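You operate a simulated robot arm through the tools that you are given. There is no shell and no other tool. Be economical: measure what you need, move in short steps, check, and stop when the job is done.

You are at the controls of a simulated robot arm. One attempt, no reset.

Task
Take the check block labelled "250" from the cart top and put it in the grey wash tray.

The check looks at the end state, three seconds after you hand in, the way a careful person would. Anything else that was tipped, shoved, dropped, spilled or broken makes it a failure.

Robot
A 6-joint arm with a two-finger parallel gripper, fixed in place. Base frame: the origin is at the foot of the arm, x ahead of it, y to its left, z up; the work surface is at about z = 0. Lengths are in m, angles in degrees, forces in N, time in s.
With the tool pointing down near the work surface it reaches from about 0.14 to 0.58 m from the base axis. Its first joint turns from -66.0 to 66.0 degrees. Payload 2.1 kg.
The TCP is the grasp point between the finger pads, 0.03 m short of the fingertips. In the tool frame z runs along the fingers and y along their closing line. Largest opening 0.094 m; finger width 0.028, thickness 0.01; the body of the gripper, 0.05 by 0.096 m, starts 0.055 m behind the TCP.
Orientation is that of the tool frame in the base frame, as a unit quaternion [w, x, y, z]. With the fingers straight down and closing along the base's y, the tool's x points along the base's -x, its y along +y and its z along -z.

Tools
- The arm moves only by the tool play_rows. Its arguments are lists of equal length, an entry for each row: "fingers": the finger opening in m, from 0 to 0.094; "translation": the shift along the tool's x, y, z in units of 25 mm (1.0 is 25 mm), a list of three; "twist": the turn about the tool's z in units of 5 degrees (1.0 is 5 degrees). In form: {"fingers": [fingers, ...], "translation": [[dx, dy, dz], ...], "twist": [twist, ...]}. A call has 1 to 10 rows; each row shifts and turns the commanded pose from where the row before left it, along the tool's axes as they then stand. A call with a number of a shift or a turn outside -1 to 1 is refused whole. A row lasts 0.2 s, in which the tool goes at most 0.05 m and 8.6 degrees; a call with a longer step from one row to the next is refused whole, and so is a gripper value outside its range. Where a pose cannot be reached the arm comes as near as it can. A force on the tool above 40 N (or 10 N above the force at the start of the call, whichever is more), or a blocked arm, ends the call early, and 0.2 s more pass. Each finger travels about 0.072 m/s and halts on what it meets, pressing with about 38 N; the grip force reading is that of the motor and also rises with nothing between the fingers. The clock runs only during rows and for 0.2 s after the last one: add rows that do not move to give the fingers time. The reply holds the time, the measured pose of the TCP, the force on the tool along the base axes, the opening and the grip force, in the units named above and with some noise, and new pictures: "show" is both (left out), scene, wrist or none.
- Cameras (640 x 400 px; columns grow to the right, rows downward): "scene" is fixed at [0.0643, -0.3762, 0.4877]; the picture's right is [0.71, -0.71, 0.00], its down [-0.37, -0.37, -0.85] and it looks along [0.60, 0.60, -0.53] (base axes); focal length 320 px, centre (320, 200). "wrist" rides on the gripper at [0.076, 0.014, -0.102] in the tool frame; the picture's right is [-0.18, 0.98, 0.00], its down [-0.75, -0.14, -0.64] and it looks along [-0.63, -0.12, 0.77] (tool axes); focal length 243 px, centre (320, 200). There is no depth. A picture from a camera that has moved, and an enlarged one, comes with that camera's place and axes in the base frame and with its lens.
- close_up(camera, box): a new picture of the part [left, top, right, bottom] of that camera's present view, enlarged. No time passes.
- finish_job(): hands the job in; it is judged then, once.

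Go step by step. Nothing tells you positions but the pictures and the camera data: compare them with the known pose of the tool, close in by small moves and look again before you grip or let go. The budget is 90 turns and 170 pictures, counting those below and the enlarged ones. Unless the task says otherwise, let go and move clear before handing in, and close with one line.

The tools are called after "Emit:" as a command line: name --argument value ..., lists and objects as JSON in quotes. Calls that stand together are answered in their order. play_rows: Moves the arm, as the interface text tells. Its arguments: {"type":"object","properties":{"fingers":{"type":"array"},"translation":{"type":"array"},"twist":{"type":"array"},"show":{"type":"string","enum":["both","scene","wrist","none"]}},"required":["fingers","translation","twist"]} The other tools are called the same way: close_up (camera, box) takes an enlarged picture of a part of a camera's view; finish_job () hands the job in.

At the start:

```text
clock: 0.0
ee_pos: [0.3799, -0.0124, 0.2718]
tcp_rot: [-0.001, 0.0, 1.0, 0.0]
wrist_force: [0.1, -0.1, -0.8]
opening: 0.0939
grasp_force: 0.0
```

scene: 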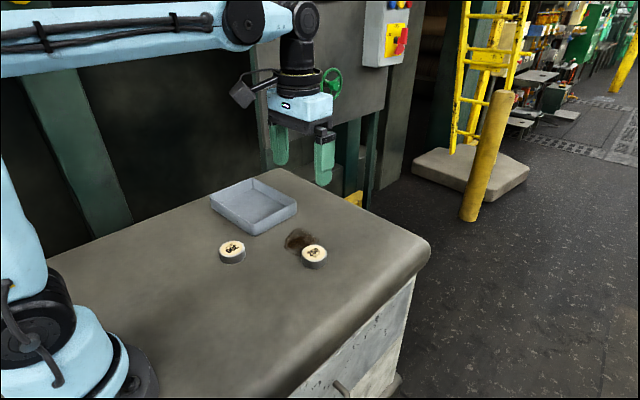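
wrist: 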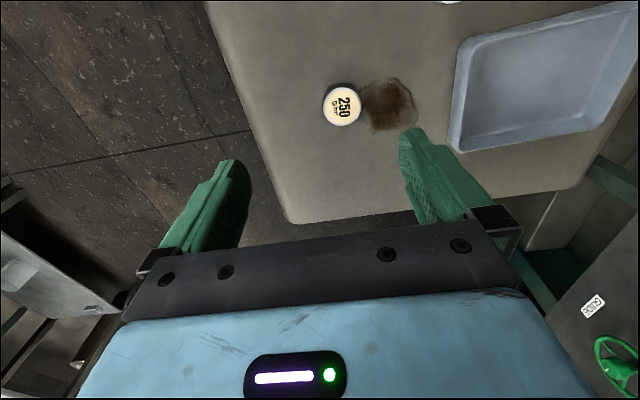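

The right-hand block in the scene, near the dark stain, appears to be "250" at about (0.43, 0.01); a second block is near (0.315, 0.15) and the tray near (0.47, 0.29). I'll read the labels and look at the surroundings before moving.

Emit:
close_up --camera "scene" --box '[200, 160, 360, 280]'

Emit:
close_up --camera "wrist" --box '[300, 60, 440, 150]'

```text
3.33 times, centred on (280, 220) of scene
camera zoom: at [0.0643, -0.3762, 0.4877], right [0.71, -0.71, 0.0], down [-0.37, -0.37, -0.85], along [0.6, 0.6, -0.53], focal length 1066 px, centre (453, 133)
```

zoom: 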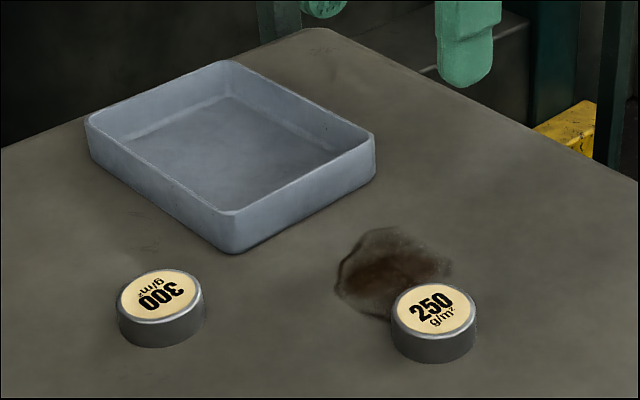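

```text
4.44 times, centred on (370, 105) of wrist
camera zoom: at [0.3037, 0.001, 0.3737], right [0.18, 0.98, 0.0], down [0.75, -0.14, 0.64], along [0.63, -0.12, -0.77], focal length 1078 px, centre (98, 622)
```

zoom: 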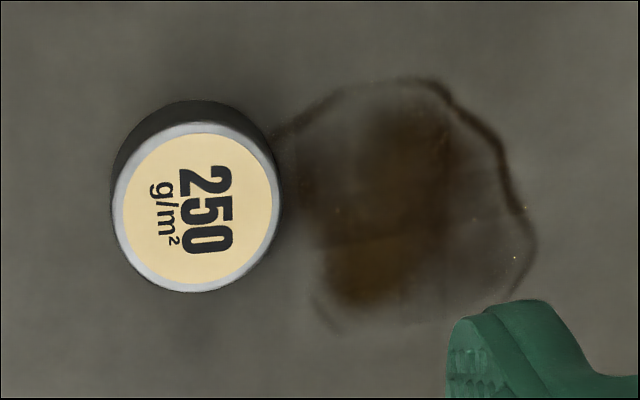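

The labels confirm it: 250 is at about (0.4285, 0.0075), about 55 mm across and 23 mm tall. The tray spans x 0.38–0.52 and y 0.17–0.355, with its rim at about 0.037. I'll move above the block and down to z ≈ 0.13, then look again.

Emit:
play_rows --fingers '[0.094, 0.094, 0.094, 0.094, 0.094, 0.094, 0.094, 0.094]' --translation '[[-0.65, 0.27, 0], [-0.65, 0.27, 0.6], [-0.64, 0.26, 1], [0, 0, 1], [0, 0, 1], [0, 0, 1], [0, 0, 1], [0, 0, 0]]' --twist '[0, 0, 0, 0, 0, 0, 0, 0]'

```text
clock: 1.8
ee_pos: [0.429, 0.0089, 0.1307]
tcp_rot: [0.0, 0.001, 1.0, 0.0]
wrist_force: [0.2, -0.5, -0.2]
opening: 0.0941
grasp_force: 0.0
camera wrist: at [0.3526, 0.0232, 0.233], right [0.18, 0.98, 0.0], down [0.75, -0.14, 0.64], along [0.63, -0.12, -0.77], focal length 243 px, centre (320, 200)
```

scene: 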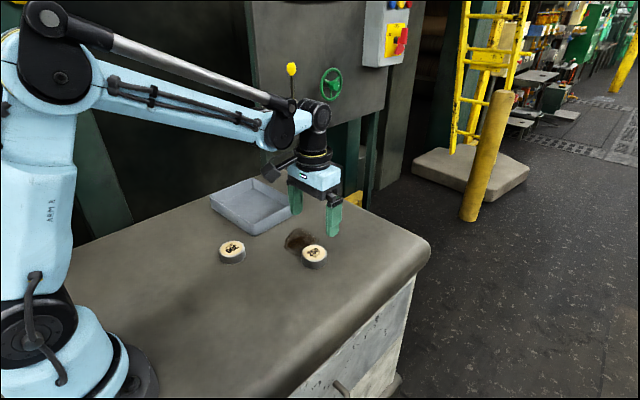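
wrist: 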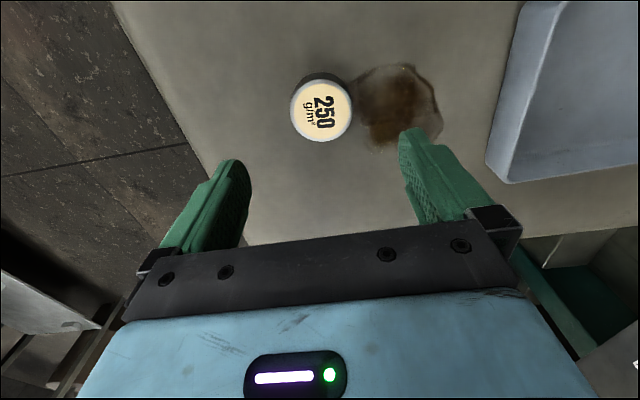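

The block reads at about (0.427, 0.009), almost directly under the tool. I'll descend to z ≈ 0.07 and check again.

Emit:
play_rows --fingers '[0.094, 0.094, 0.094, 0.094]' --translation '[[0.06, 0, 0.8], [0, 0, 0.8], [0, 0, 0.8], [0, 0, 0]]' --twist '[0, 0, 0, 0]'

Emit:
close_up --camera "scene" --box '[240, 170, 400, 290]'

```text
clock: 2.8
ee_pos: [0.428, 0.0074, 0.0712]
tcp_rot: [0.0, 0.0, 1.0, 0.0]
wrist_force: [-0.6, 0.3, -0.7]
opening: 0.094
grasp_force: 0.0
camera wrist: at [0.3517, 0.0214, 0.1731], right [0.18, 0.98, 0.0], down [0.75, -0.14, 0.64], along [0.63, -0.12, -0.77], focal length 243 px, centre (320, 200)
```

scene: 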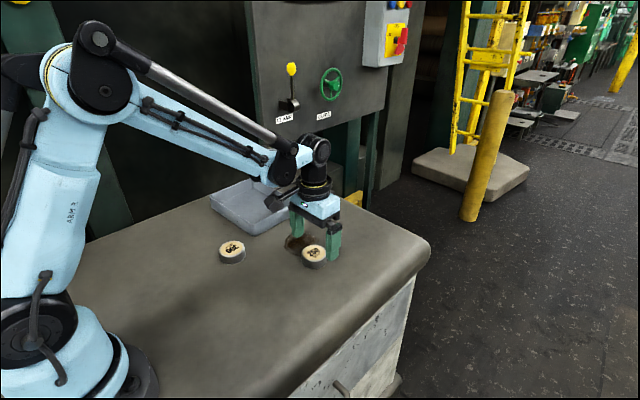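
wrist: 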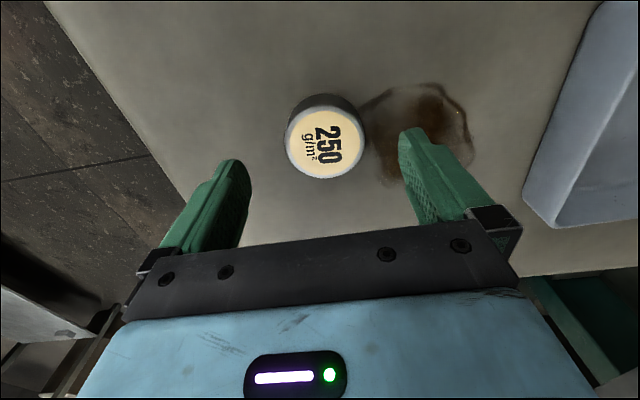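

```text
3.33 times, centred on (320, 230) of scene
camera zoom: at [0.0643, -0.3762, 0.4877], right [0.71, -0.71, 0.0], down [-0.37, -0.37, -0.85], along [0.6, 0.6, -0.53], focal length 1066 px, centre (320, 100)
```

zoom: 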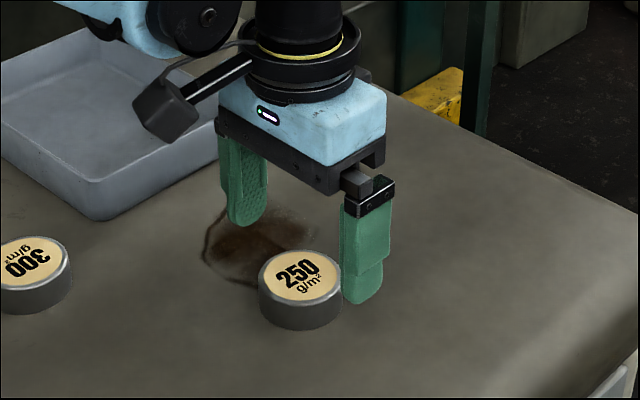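

The block is centred at about (0.426, 0.011), with roughly 17 mm clear on each side. I'll make a small correction and descend so the fingertips stop a few mm above the surface.

Emit:
play_rows --fingers '[0.094, 0.094, 0.094, 0.094, 0.094]' --translation '[[0.08, 0.13, 0], [0, 0, 0.5], [0, 0, 0.5], [0, 0, 0.42], [0, 0, 0]]' --twist '[0, 0, 0, 0, 0]'

Emit:
close_up --camera "scene" --box '[240, 170, 400, 290]'

```text
clock: 4.0
ee_pos: [0.4258, 0.0103, 0.0373]
tcp_rot: [0.0, 0.0, 1.0, 0.0]
wrist_force: [1.1, -0.2, 0.6]
opening: 0.0941
grasp_force: 0.0
camera wrist: at [0.3492, 0.0247, 0.1391], right [0.18, 0.98, 0.0], down [0.75, -0.14, 0.64], along [0.63, -0.12, -0.77], focal length 243 px, centre (320, 200)
```

scene: 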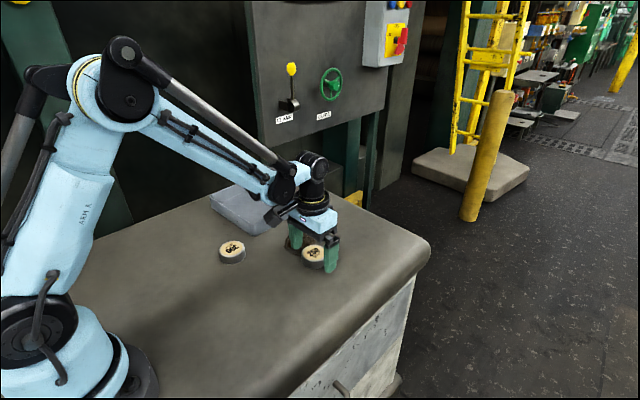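
wrist: 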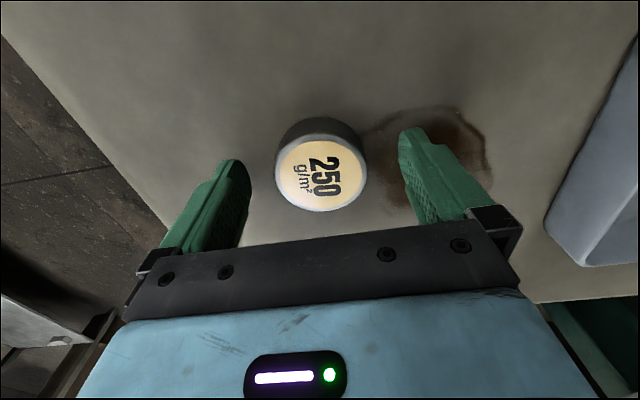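

```text
3.33 times, centred on (320, 230) of scene
camera zoom: at [0.0643, -0.3762, 0.4877], right [0.71, -0.71, 0.0], down [-0.37, -0.37, -0.85], along [0.6, 0.6, -0.53], focal length 1066 px, centre (320, 100)
```

zoom: 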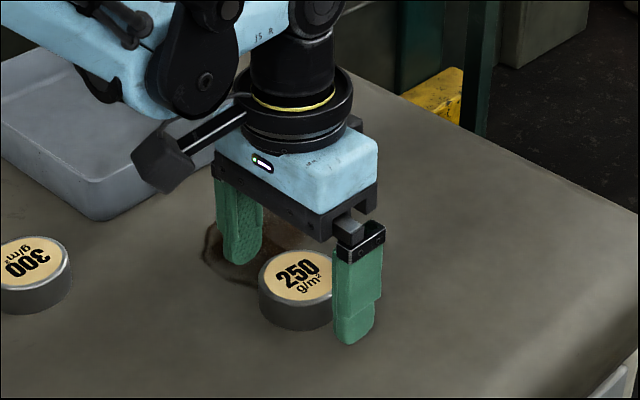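

The fingers straddle the block and are well centred. I'll go down another 3 mm and close.

Emit:
play_rows --fingers '[0.094, 0.075, 0.06, 0.05, 0.04, 0.04, 0.04]' --translation '[[-0.02, 0, 0.12], [0, 0, 0], [0, 0, 0], [0, 0, 0], [0, 0, 0], [0, 0, 0], [0, 0, 0]]' --twist '[0, 0, 0, 0, 0, 0, 0]'

Emit:
close_up --camera "scene" --box '[240, 170, 400, 290]'

```text
clock: 5.6
ee_pos: [0.4255, 0.011, 0.0338]
tcp_rot: [0.0, 0.0, 1.0, 0.0]
wrist_force: [0.3, -0.1, -0.1]
opening: 0.054
grasp_force: 38.3
camera wrist: at [0.3496, 0.0249, 0.136], right [0.18, 0.98, 0.0], down [0.75, -0.14, 0.64], along [0.63, -0.12, -0.77], focal length 243 px, centre (320, 200)
```

scene: 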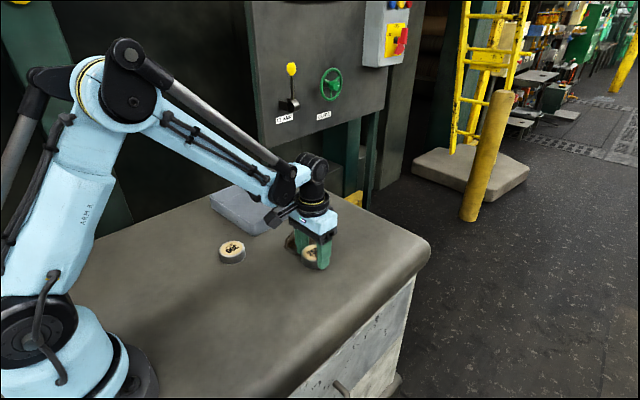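
wrist: 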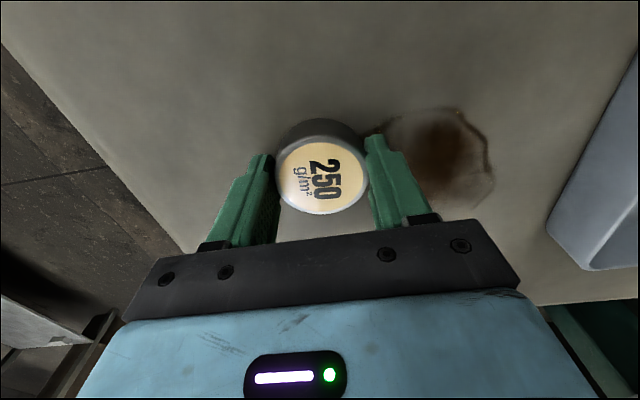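

```text
3.33 times, centred on (320, 230) of scene
camera zoom: at [0.0644, -0.3762, 0.4877], right [0.71, -0.71, 0.0], down [-0.37, -0.37, -0.85], along [0.6, 0.6, -0.53], focal length 1066 px, centre (320, 100)
```

zoom: 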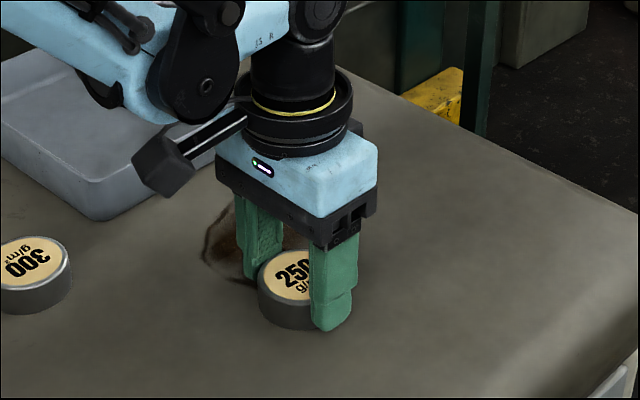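

The block is gripped at 0.054 m with 38 N. I'll lift straight up gently to about z = 0.13 and check the hold.

Emit:
play_rows --fingers '[0.04, 0.04, 0.04, 0.04, 0.04, 0.04, 0.04]' --translation '[[0, 0, -0.3], [0, 0, -0.6], [0, 0, -0.8], [0, 0, -0.8], [0, 0, -0.8], [0, 0, -0.6], [0, 0, 0]]' --twist '[0, 0, 0, 0, 0, 0, 0]'

```text
clock: 7.2
ee_pos: [0.4252, 0.0102, 0.1314]
tcp_rot: [0.0, 0.0, 1.0, 0.0]
wrist_force: [0.4, 0.4, -0.9]
opening: 0.054
grasp_force: 38.0
camera wrist: at [0.3483, 0.0247, 0.2328], right [0.18, 0.98, 0.0], down [0.75, -0.14, 0.64], along [0.63, -0.12, -0.77], focal length 243 px, centre (320, 200)
```

scene: 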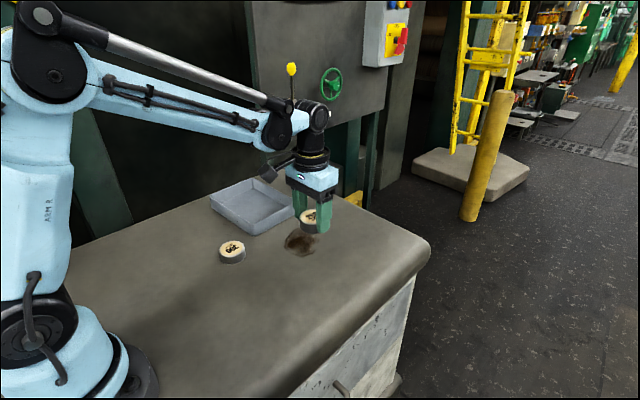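
wrist: 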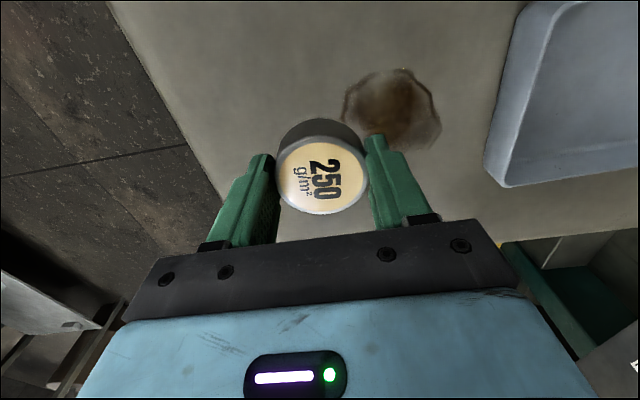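

The block is held firmly. I'll move toward +y at this height, stopping over the near part of the tray to look.

Emit:
play_rows --fingers '[0.04, 0.04, 0.04, 0.04, 0.04, 0.04, 0.04, 0.04, 0.04, 0.04]' --translation '[[-0.1, 0.5, 0], [-0.1, 0.9, 0], [-0.1, 0.9, 0], [-0.1, 0.9, 0], [-0.1, 0.9, 0], [-0.1, 0.9, 0], [-0.1, 0.9, 0], [-0.1, 0.9, 0], [-0.1, 0.6, 0], [0, 0, 0]]' --twist '[0, 0, 0, 0, 0, 0, 0, 0, 0, 0]'

```text
clock: 9.4
ee_pos: [0.4474, 0.1937, 0.1321]
tcp_rot: [0.0, 0.0, 1.0, 0.0]
wrist_force: [-0.2, 0.2, -1.2]
opening: 0.0542
grasp_force: 37.8
camera wrist: at [0.3709, 0.2086, 0.2339], right [0.18, 0.98, 0.0], down [0.75, -0.14, 0.64], along [0.63, -0.12, -0.77], focal length 243 px, centre (320, 200)
```

scene: 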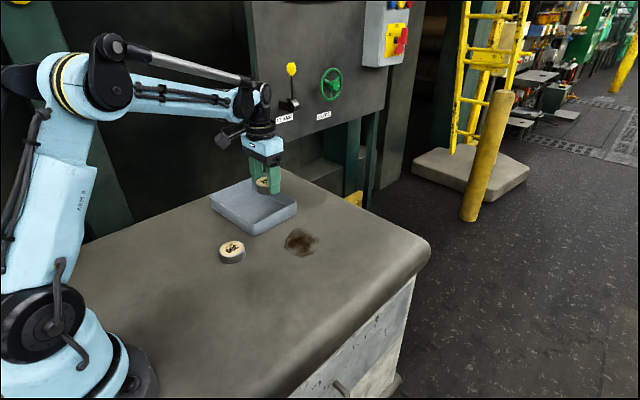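
wrist: 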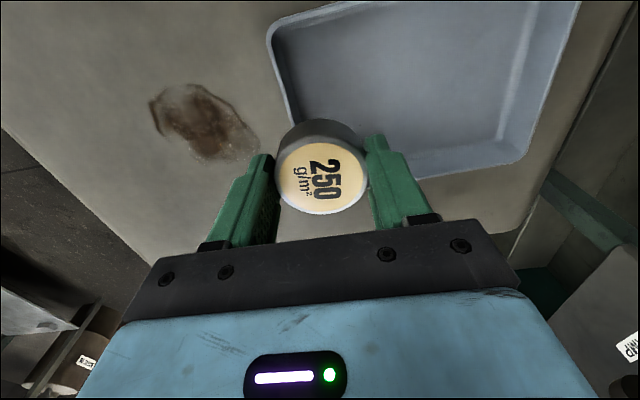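

The tray estimate holds up, with its centre at about (0.449, 0.267). I'll go there and look again.

Emit:
play_rows --fingers '[0.04, 0.04, 0.04, 0.04, 0.04, 0.04]' --translation '[[0, 0.6, 0], [-0.05, 0.8, 0], [0, 0.8, 0], [0, 0.65, 0], [0, 0, 0], [0, 0, 0]]' --twist '[0, 0, 0, 0, 0, 0]'

Emit:
close_up --camera "scene" --box '[180, 130, 340, 250]'

```text
clock: 10.8
ee_pos: [0.4519, 0.2636, 0.1313]
tcp_rot: [0.0, 0.0, 1.0, 0.0]
wrist_force: [-0.8, -0.2, -0.7]
opening: 0.0543
grasp_force: 37.9
camera wrist: at [0.3749, 0.2782, 0.2337], right [0.18, 0.98, 0.0], down [0.75, -0.14, 0.64], along [0.63, -0.12, -0.77], focal length 243 px, centre (320, 200)
```

scene: 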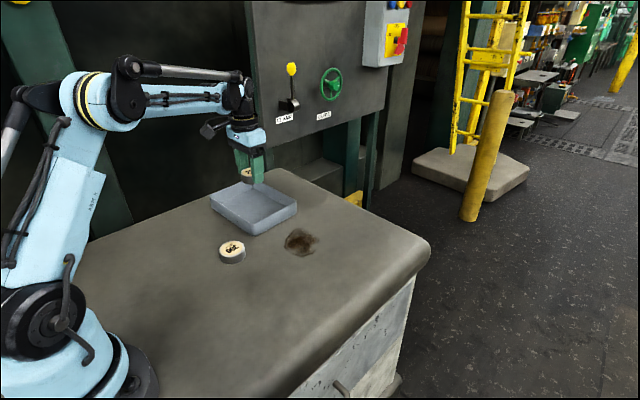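
wrist: 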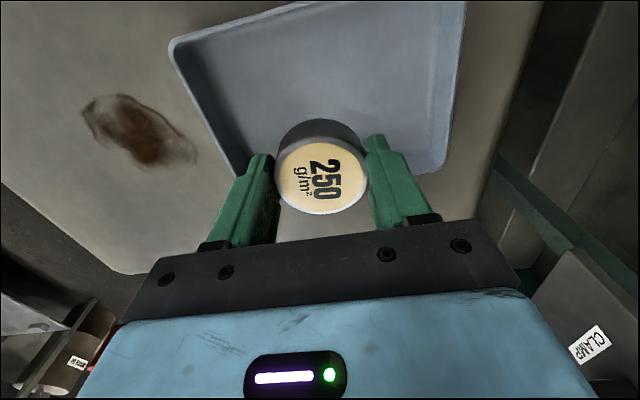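

```text
3.33 times, centred on (260, 190) of scene
camera zoom: at [0.0644, -0.3762, 0.4877], right [0.71, -0.71, 0.0], down [-0.37, -0.37, -0.85], along [0.6, 0.6, -0.53], focal length 1066 px, centre (520, 233)
```

zoom: 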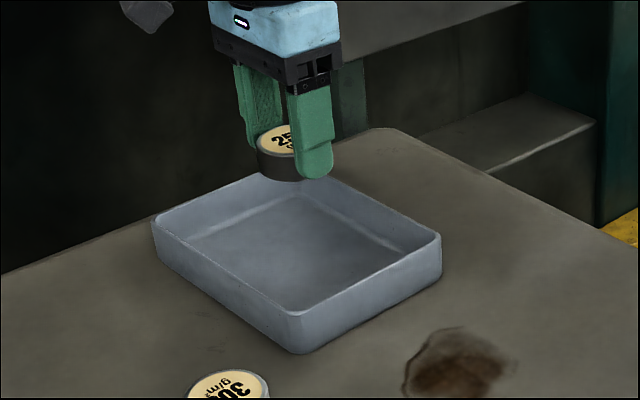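

The tray is centred under the block at about (0.449, 0.27). I'll nudge 6 mm in y and lower to z ≈ 0.06.

Emit:
play_rows --fingers '[0.04, 0.04, 0.04, 0.04, 0.04, 0.04]' --translation '[[0.1, 0.24, 0.2], [0, 0, 0.7], [0, 0, 0.8], [0, 0, 0.7], [0, 0, 0.4], [0, 0, 0]]' --twist '[0, 0, 0, 0, 0, 0]'

Emit:
close_up --camera "scene" --box '[180, 130, 340, 250]'

```text
clock: 12.2
ee_pos: [0.4473, 0.2725, 0.0602]
tcp_rot: [-0.001, 0.0, 1.0, 0.001]
wrist_force: [0.7, 0.2, -1.8]
opening: 0.0538
grasp_force: 37.6
camera wrist: at [0.3704, 0.2869, 0.1619], right [0.18, 0.98, 0.0], down [0.75, -0.14, 0.64], along [0.63, -0.12, -0.77], focal length 243 px, centre (320, 200)
```

scene: 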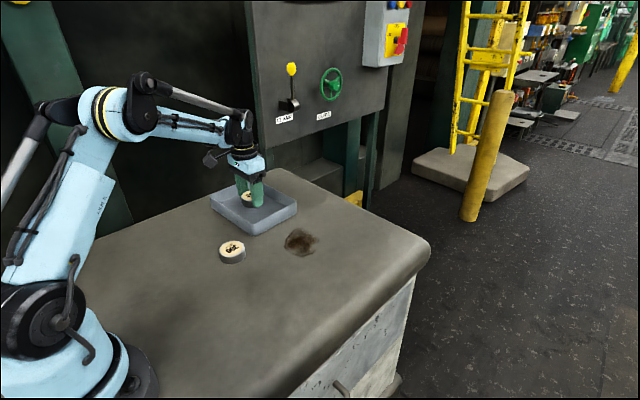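
wrist: 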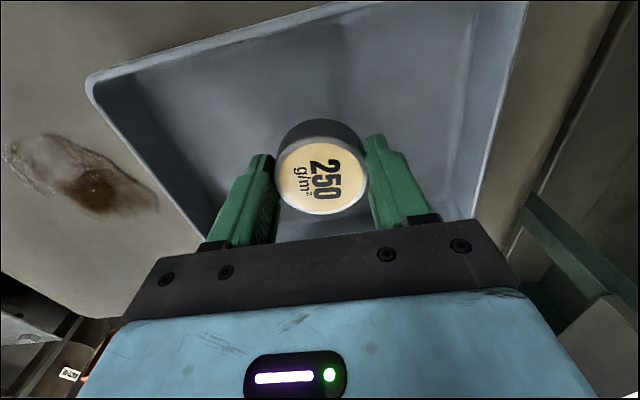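

```text
3.33 times, centred on (260, 190) of scene
camera zoom: at [0.0644, -0.3762, 0.4877], right [0.71, -0.71, 0.0], down [-0.37, -0.37, -0.85], along [0.6, 0.6, -0.53], focal length 1066 px, centre (520, 233)
```

zoom: 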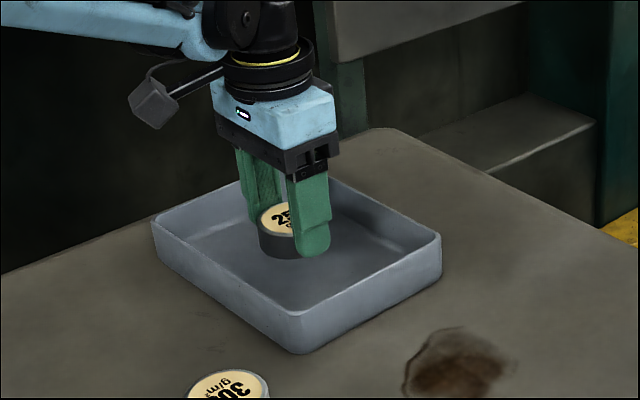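

The block is inside the tray outline with clearance all round. I'll lower slowly toward the tray floor, watching the force.

Emit:
play_rows --fingers '[0.04, 0.04, 0.04, 0.04, 0.04, 0.04]' --translation '[[0, 0, 0.2], [0, 0, 0.2], [0, 0, 0.2], [0, 0, 0.12], [0, 0, 0.08], [0, 0, 0]]' --twist '[0, 0, 0, 0, 0, 0]' --show "none"

Emit:
close_up --camera "scene" --box '[200, 150, 300, 225]'

```text
clock: 13.6
ee_pos: [0.4472, 0.2723, 0.0394]
tcp_rot: [0.0, 0.001, 1.0, 0.0]
wrist_force: [0.1, 0.4, -1.4]
opening: 0.054
grasp_force: 37.6
```

```text
5.33 times, centred on (250, 188) of scene
camera zoom: at [0.0644, -0.3762, 0.4877], right [0.71, -0.71, 0.0], down [-0.37, -0.37, -0.85], along [0.6, 0.6, -0.53], focal length 1705 px, centre (693, 267)
```

zoom: 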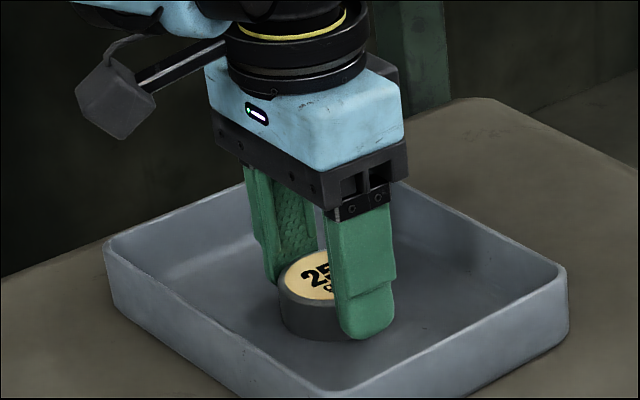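

There is no contact yet and the floor is within a few mm. I'll take another 2 mm slowly.

Emit:
play_rows --fingers '[0.04, 0.04, 0.04, 0.04]' --translation '[[0, 0, 0.04], [0, 0, 0.04], [0, 0, 0], [0, 0, 0]]' --twist '[0, 0, 0, 0]' --show "none"

```text
clock: 14.6
ee_pos: [0.4474, 0.2718, 0.0399]
tcp_rot: [0.0, 0.0, 1.0, -0.001]
wrist_force: [0.9, -0.8, 1.7]
opening: 0.054
grasp_force: 38.2
```

The force is turning upward, which may be the first touch. I'll go one more mm to confirm.

Emit:
play_rows --fingers '[0.04, 0.04, 0.04]' --translation '[[0, 0, 0.04], [0, 0, 0], [0, 0, 0]]' --twist '[0, 0, 0]' --show "none"

```text
clock: 15.4
ee_pos: [0.4469, 0.2723, 0.0386]
tcp_rot: [0.001, 0.0, 1.0, 0.0]
wrist_force: [-0.6, 0.4, 36.7]
opening: 0.054
grasp_force: 38.1
```

That is firm contact with the tray floor. I'll back off 1 mm to relieve the press, then open gently.

Emit:
play_rows --fingers '[0.04, 0.04, 0.056, 0.06, 0.065, 0.07, 0.075, 0.078, 0.078]' --translation '[[0, 0, -0.04], [0, 0, 0], [0, 0, 0], [0, 0, 0], [0, 0, 0], [0, 0, 0], [0, 0, 0], [0, 0, 0], [0, 0, 0]]' --twist '[0, 0, 0, 0, 0, 0, 0, 0, 0]'

Emit:
close_up --camera "scene" --box '[200, 150, 300, 225]'

```text
clock: 17.4
ee_pos: [0.4473, 0.2722, 0.0381]
tcp_rot: [0.0, 0.0, 1.0, 0.0]
wrist_force: [-0.5, 0.3, 1.1]
opening: 0.0779
grasp_force: 0.1
camera wrist: at [0.3703, 0.2863, 0.1404], right [0.18, 0.98, 0.0], down [0.75, -0.14, 0.64], along [0.63, -0.12, -0.77], focal length 243 px, centre (320, 200)
```

scene: 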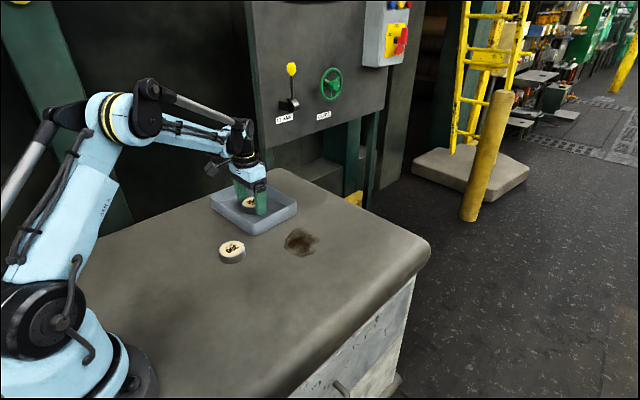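
wrist: 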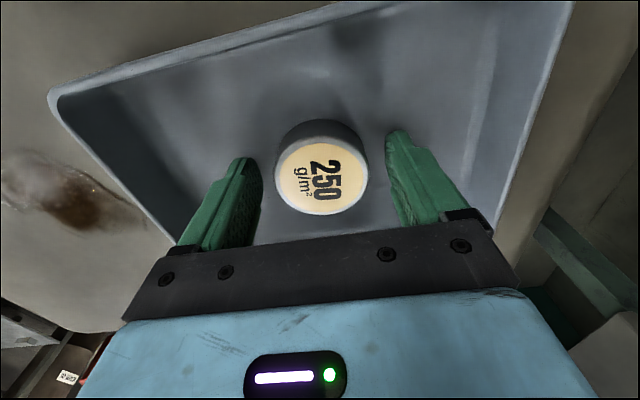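

```text
5.33 times, centred on (250, 188) of scene
camera zoom: at [0.0643, -0.3762, 0.4877], right [0.71, -0.71, 0.0], down [-0.37, -0.37, -0.85], along [0.6, 0.6, -0.53], focal length 1705 px, centre (693, 267)
```

zoom: 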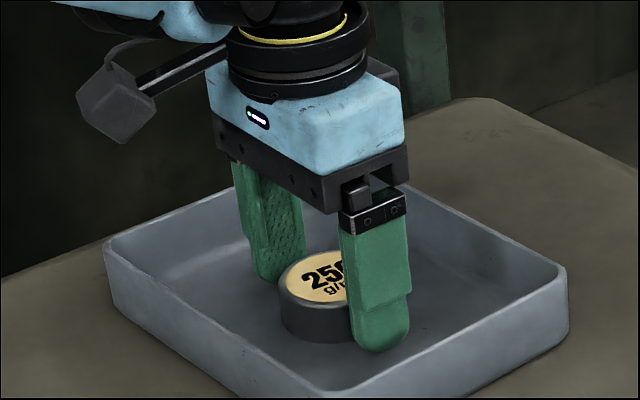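

The block is released and sits flat in the tray, with the fingers clear on both sides. I'll raise the arm straight up.

Emit:
play_rows --fingers '[0.078, 0.078, 0.078, 0.078, 0.078, 0.078, 0.078]' --translation '[[0, 0, -0.3], [0, 0, -0.6], [0, 0, -0.8], [0, 0, -0.9], [0, 0, -0.9], [0, 0, -0.9], [0, 0, 0]]' --twist '[0, 0, 0, 0, 0, 0, 0]'

Emit:
close_up --camera "scene" --box '[180, 140, 340, 260]'

```text
clock: 19.0
ee_pos: [0.4472, 0.2723, 0.1478]
tcp_rot: [0.0, 0.0, 1.0, 0.0]
wrist_force: [0.4, 0.0, 0.2]
opening: 0.0777
grasp_force: 0.0
camera wrist: at [0.3702, 0.2866, 0.2502], right [0.18, 0.98, 0.0], down [0.75, -0.14, 0.64], along [0.63, -0.12, -0.77], focal length 243 px, centre (320, 200)
```

scene: 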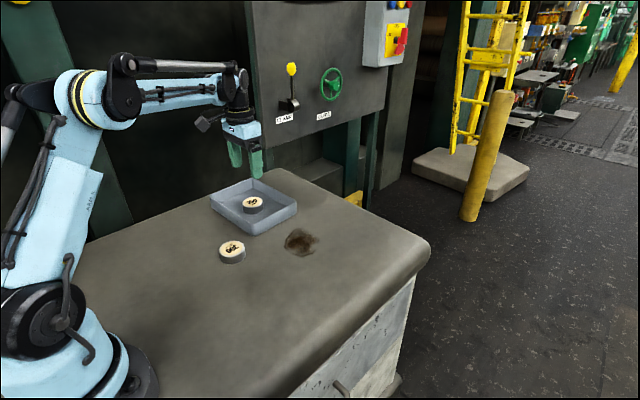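
wrist: 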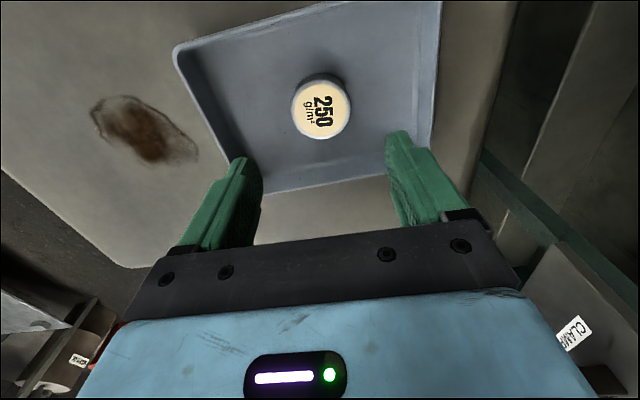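

```text
3.33 times, centred on (260, 200) of scene
camera zoom: at [0.0643, -0.3762, 0.4877], right [0.71, -0.71, 0.0], down [-0.37, -0.37, -0.85], along [0.6, 0.6, -0.53], focal length 1066 px, centre (520, 200)
```

zoom: 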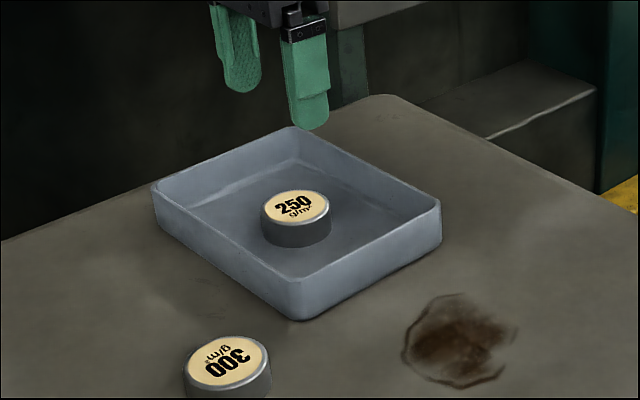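

The "250" block rests flat in the grey tray. The tray and the "300" block have not moved, and the arm is clear, so I'm handing in.

Emit:
finish_job

```text
The job is handed in.
```

The "250" check block is in the grey wash tray, nothing else was disturbed, and the job is handed in.
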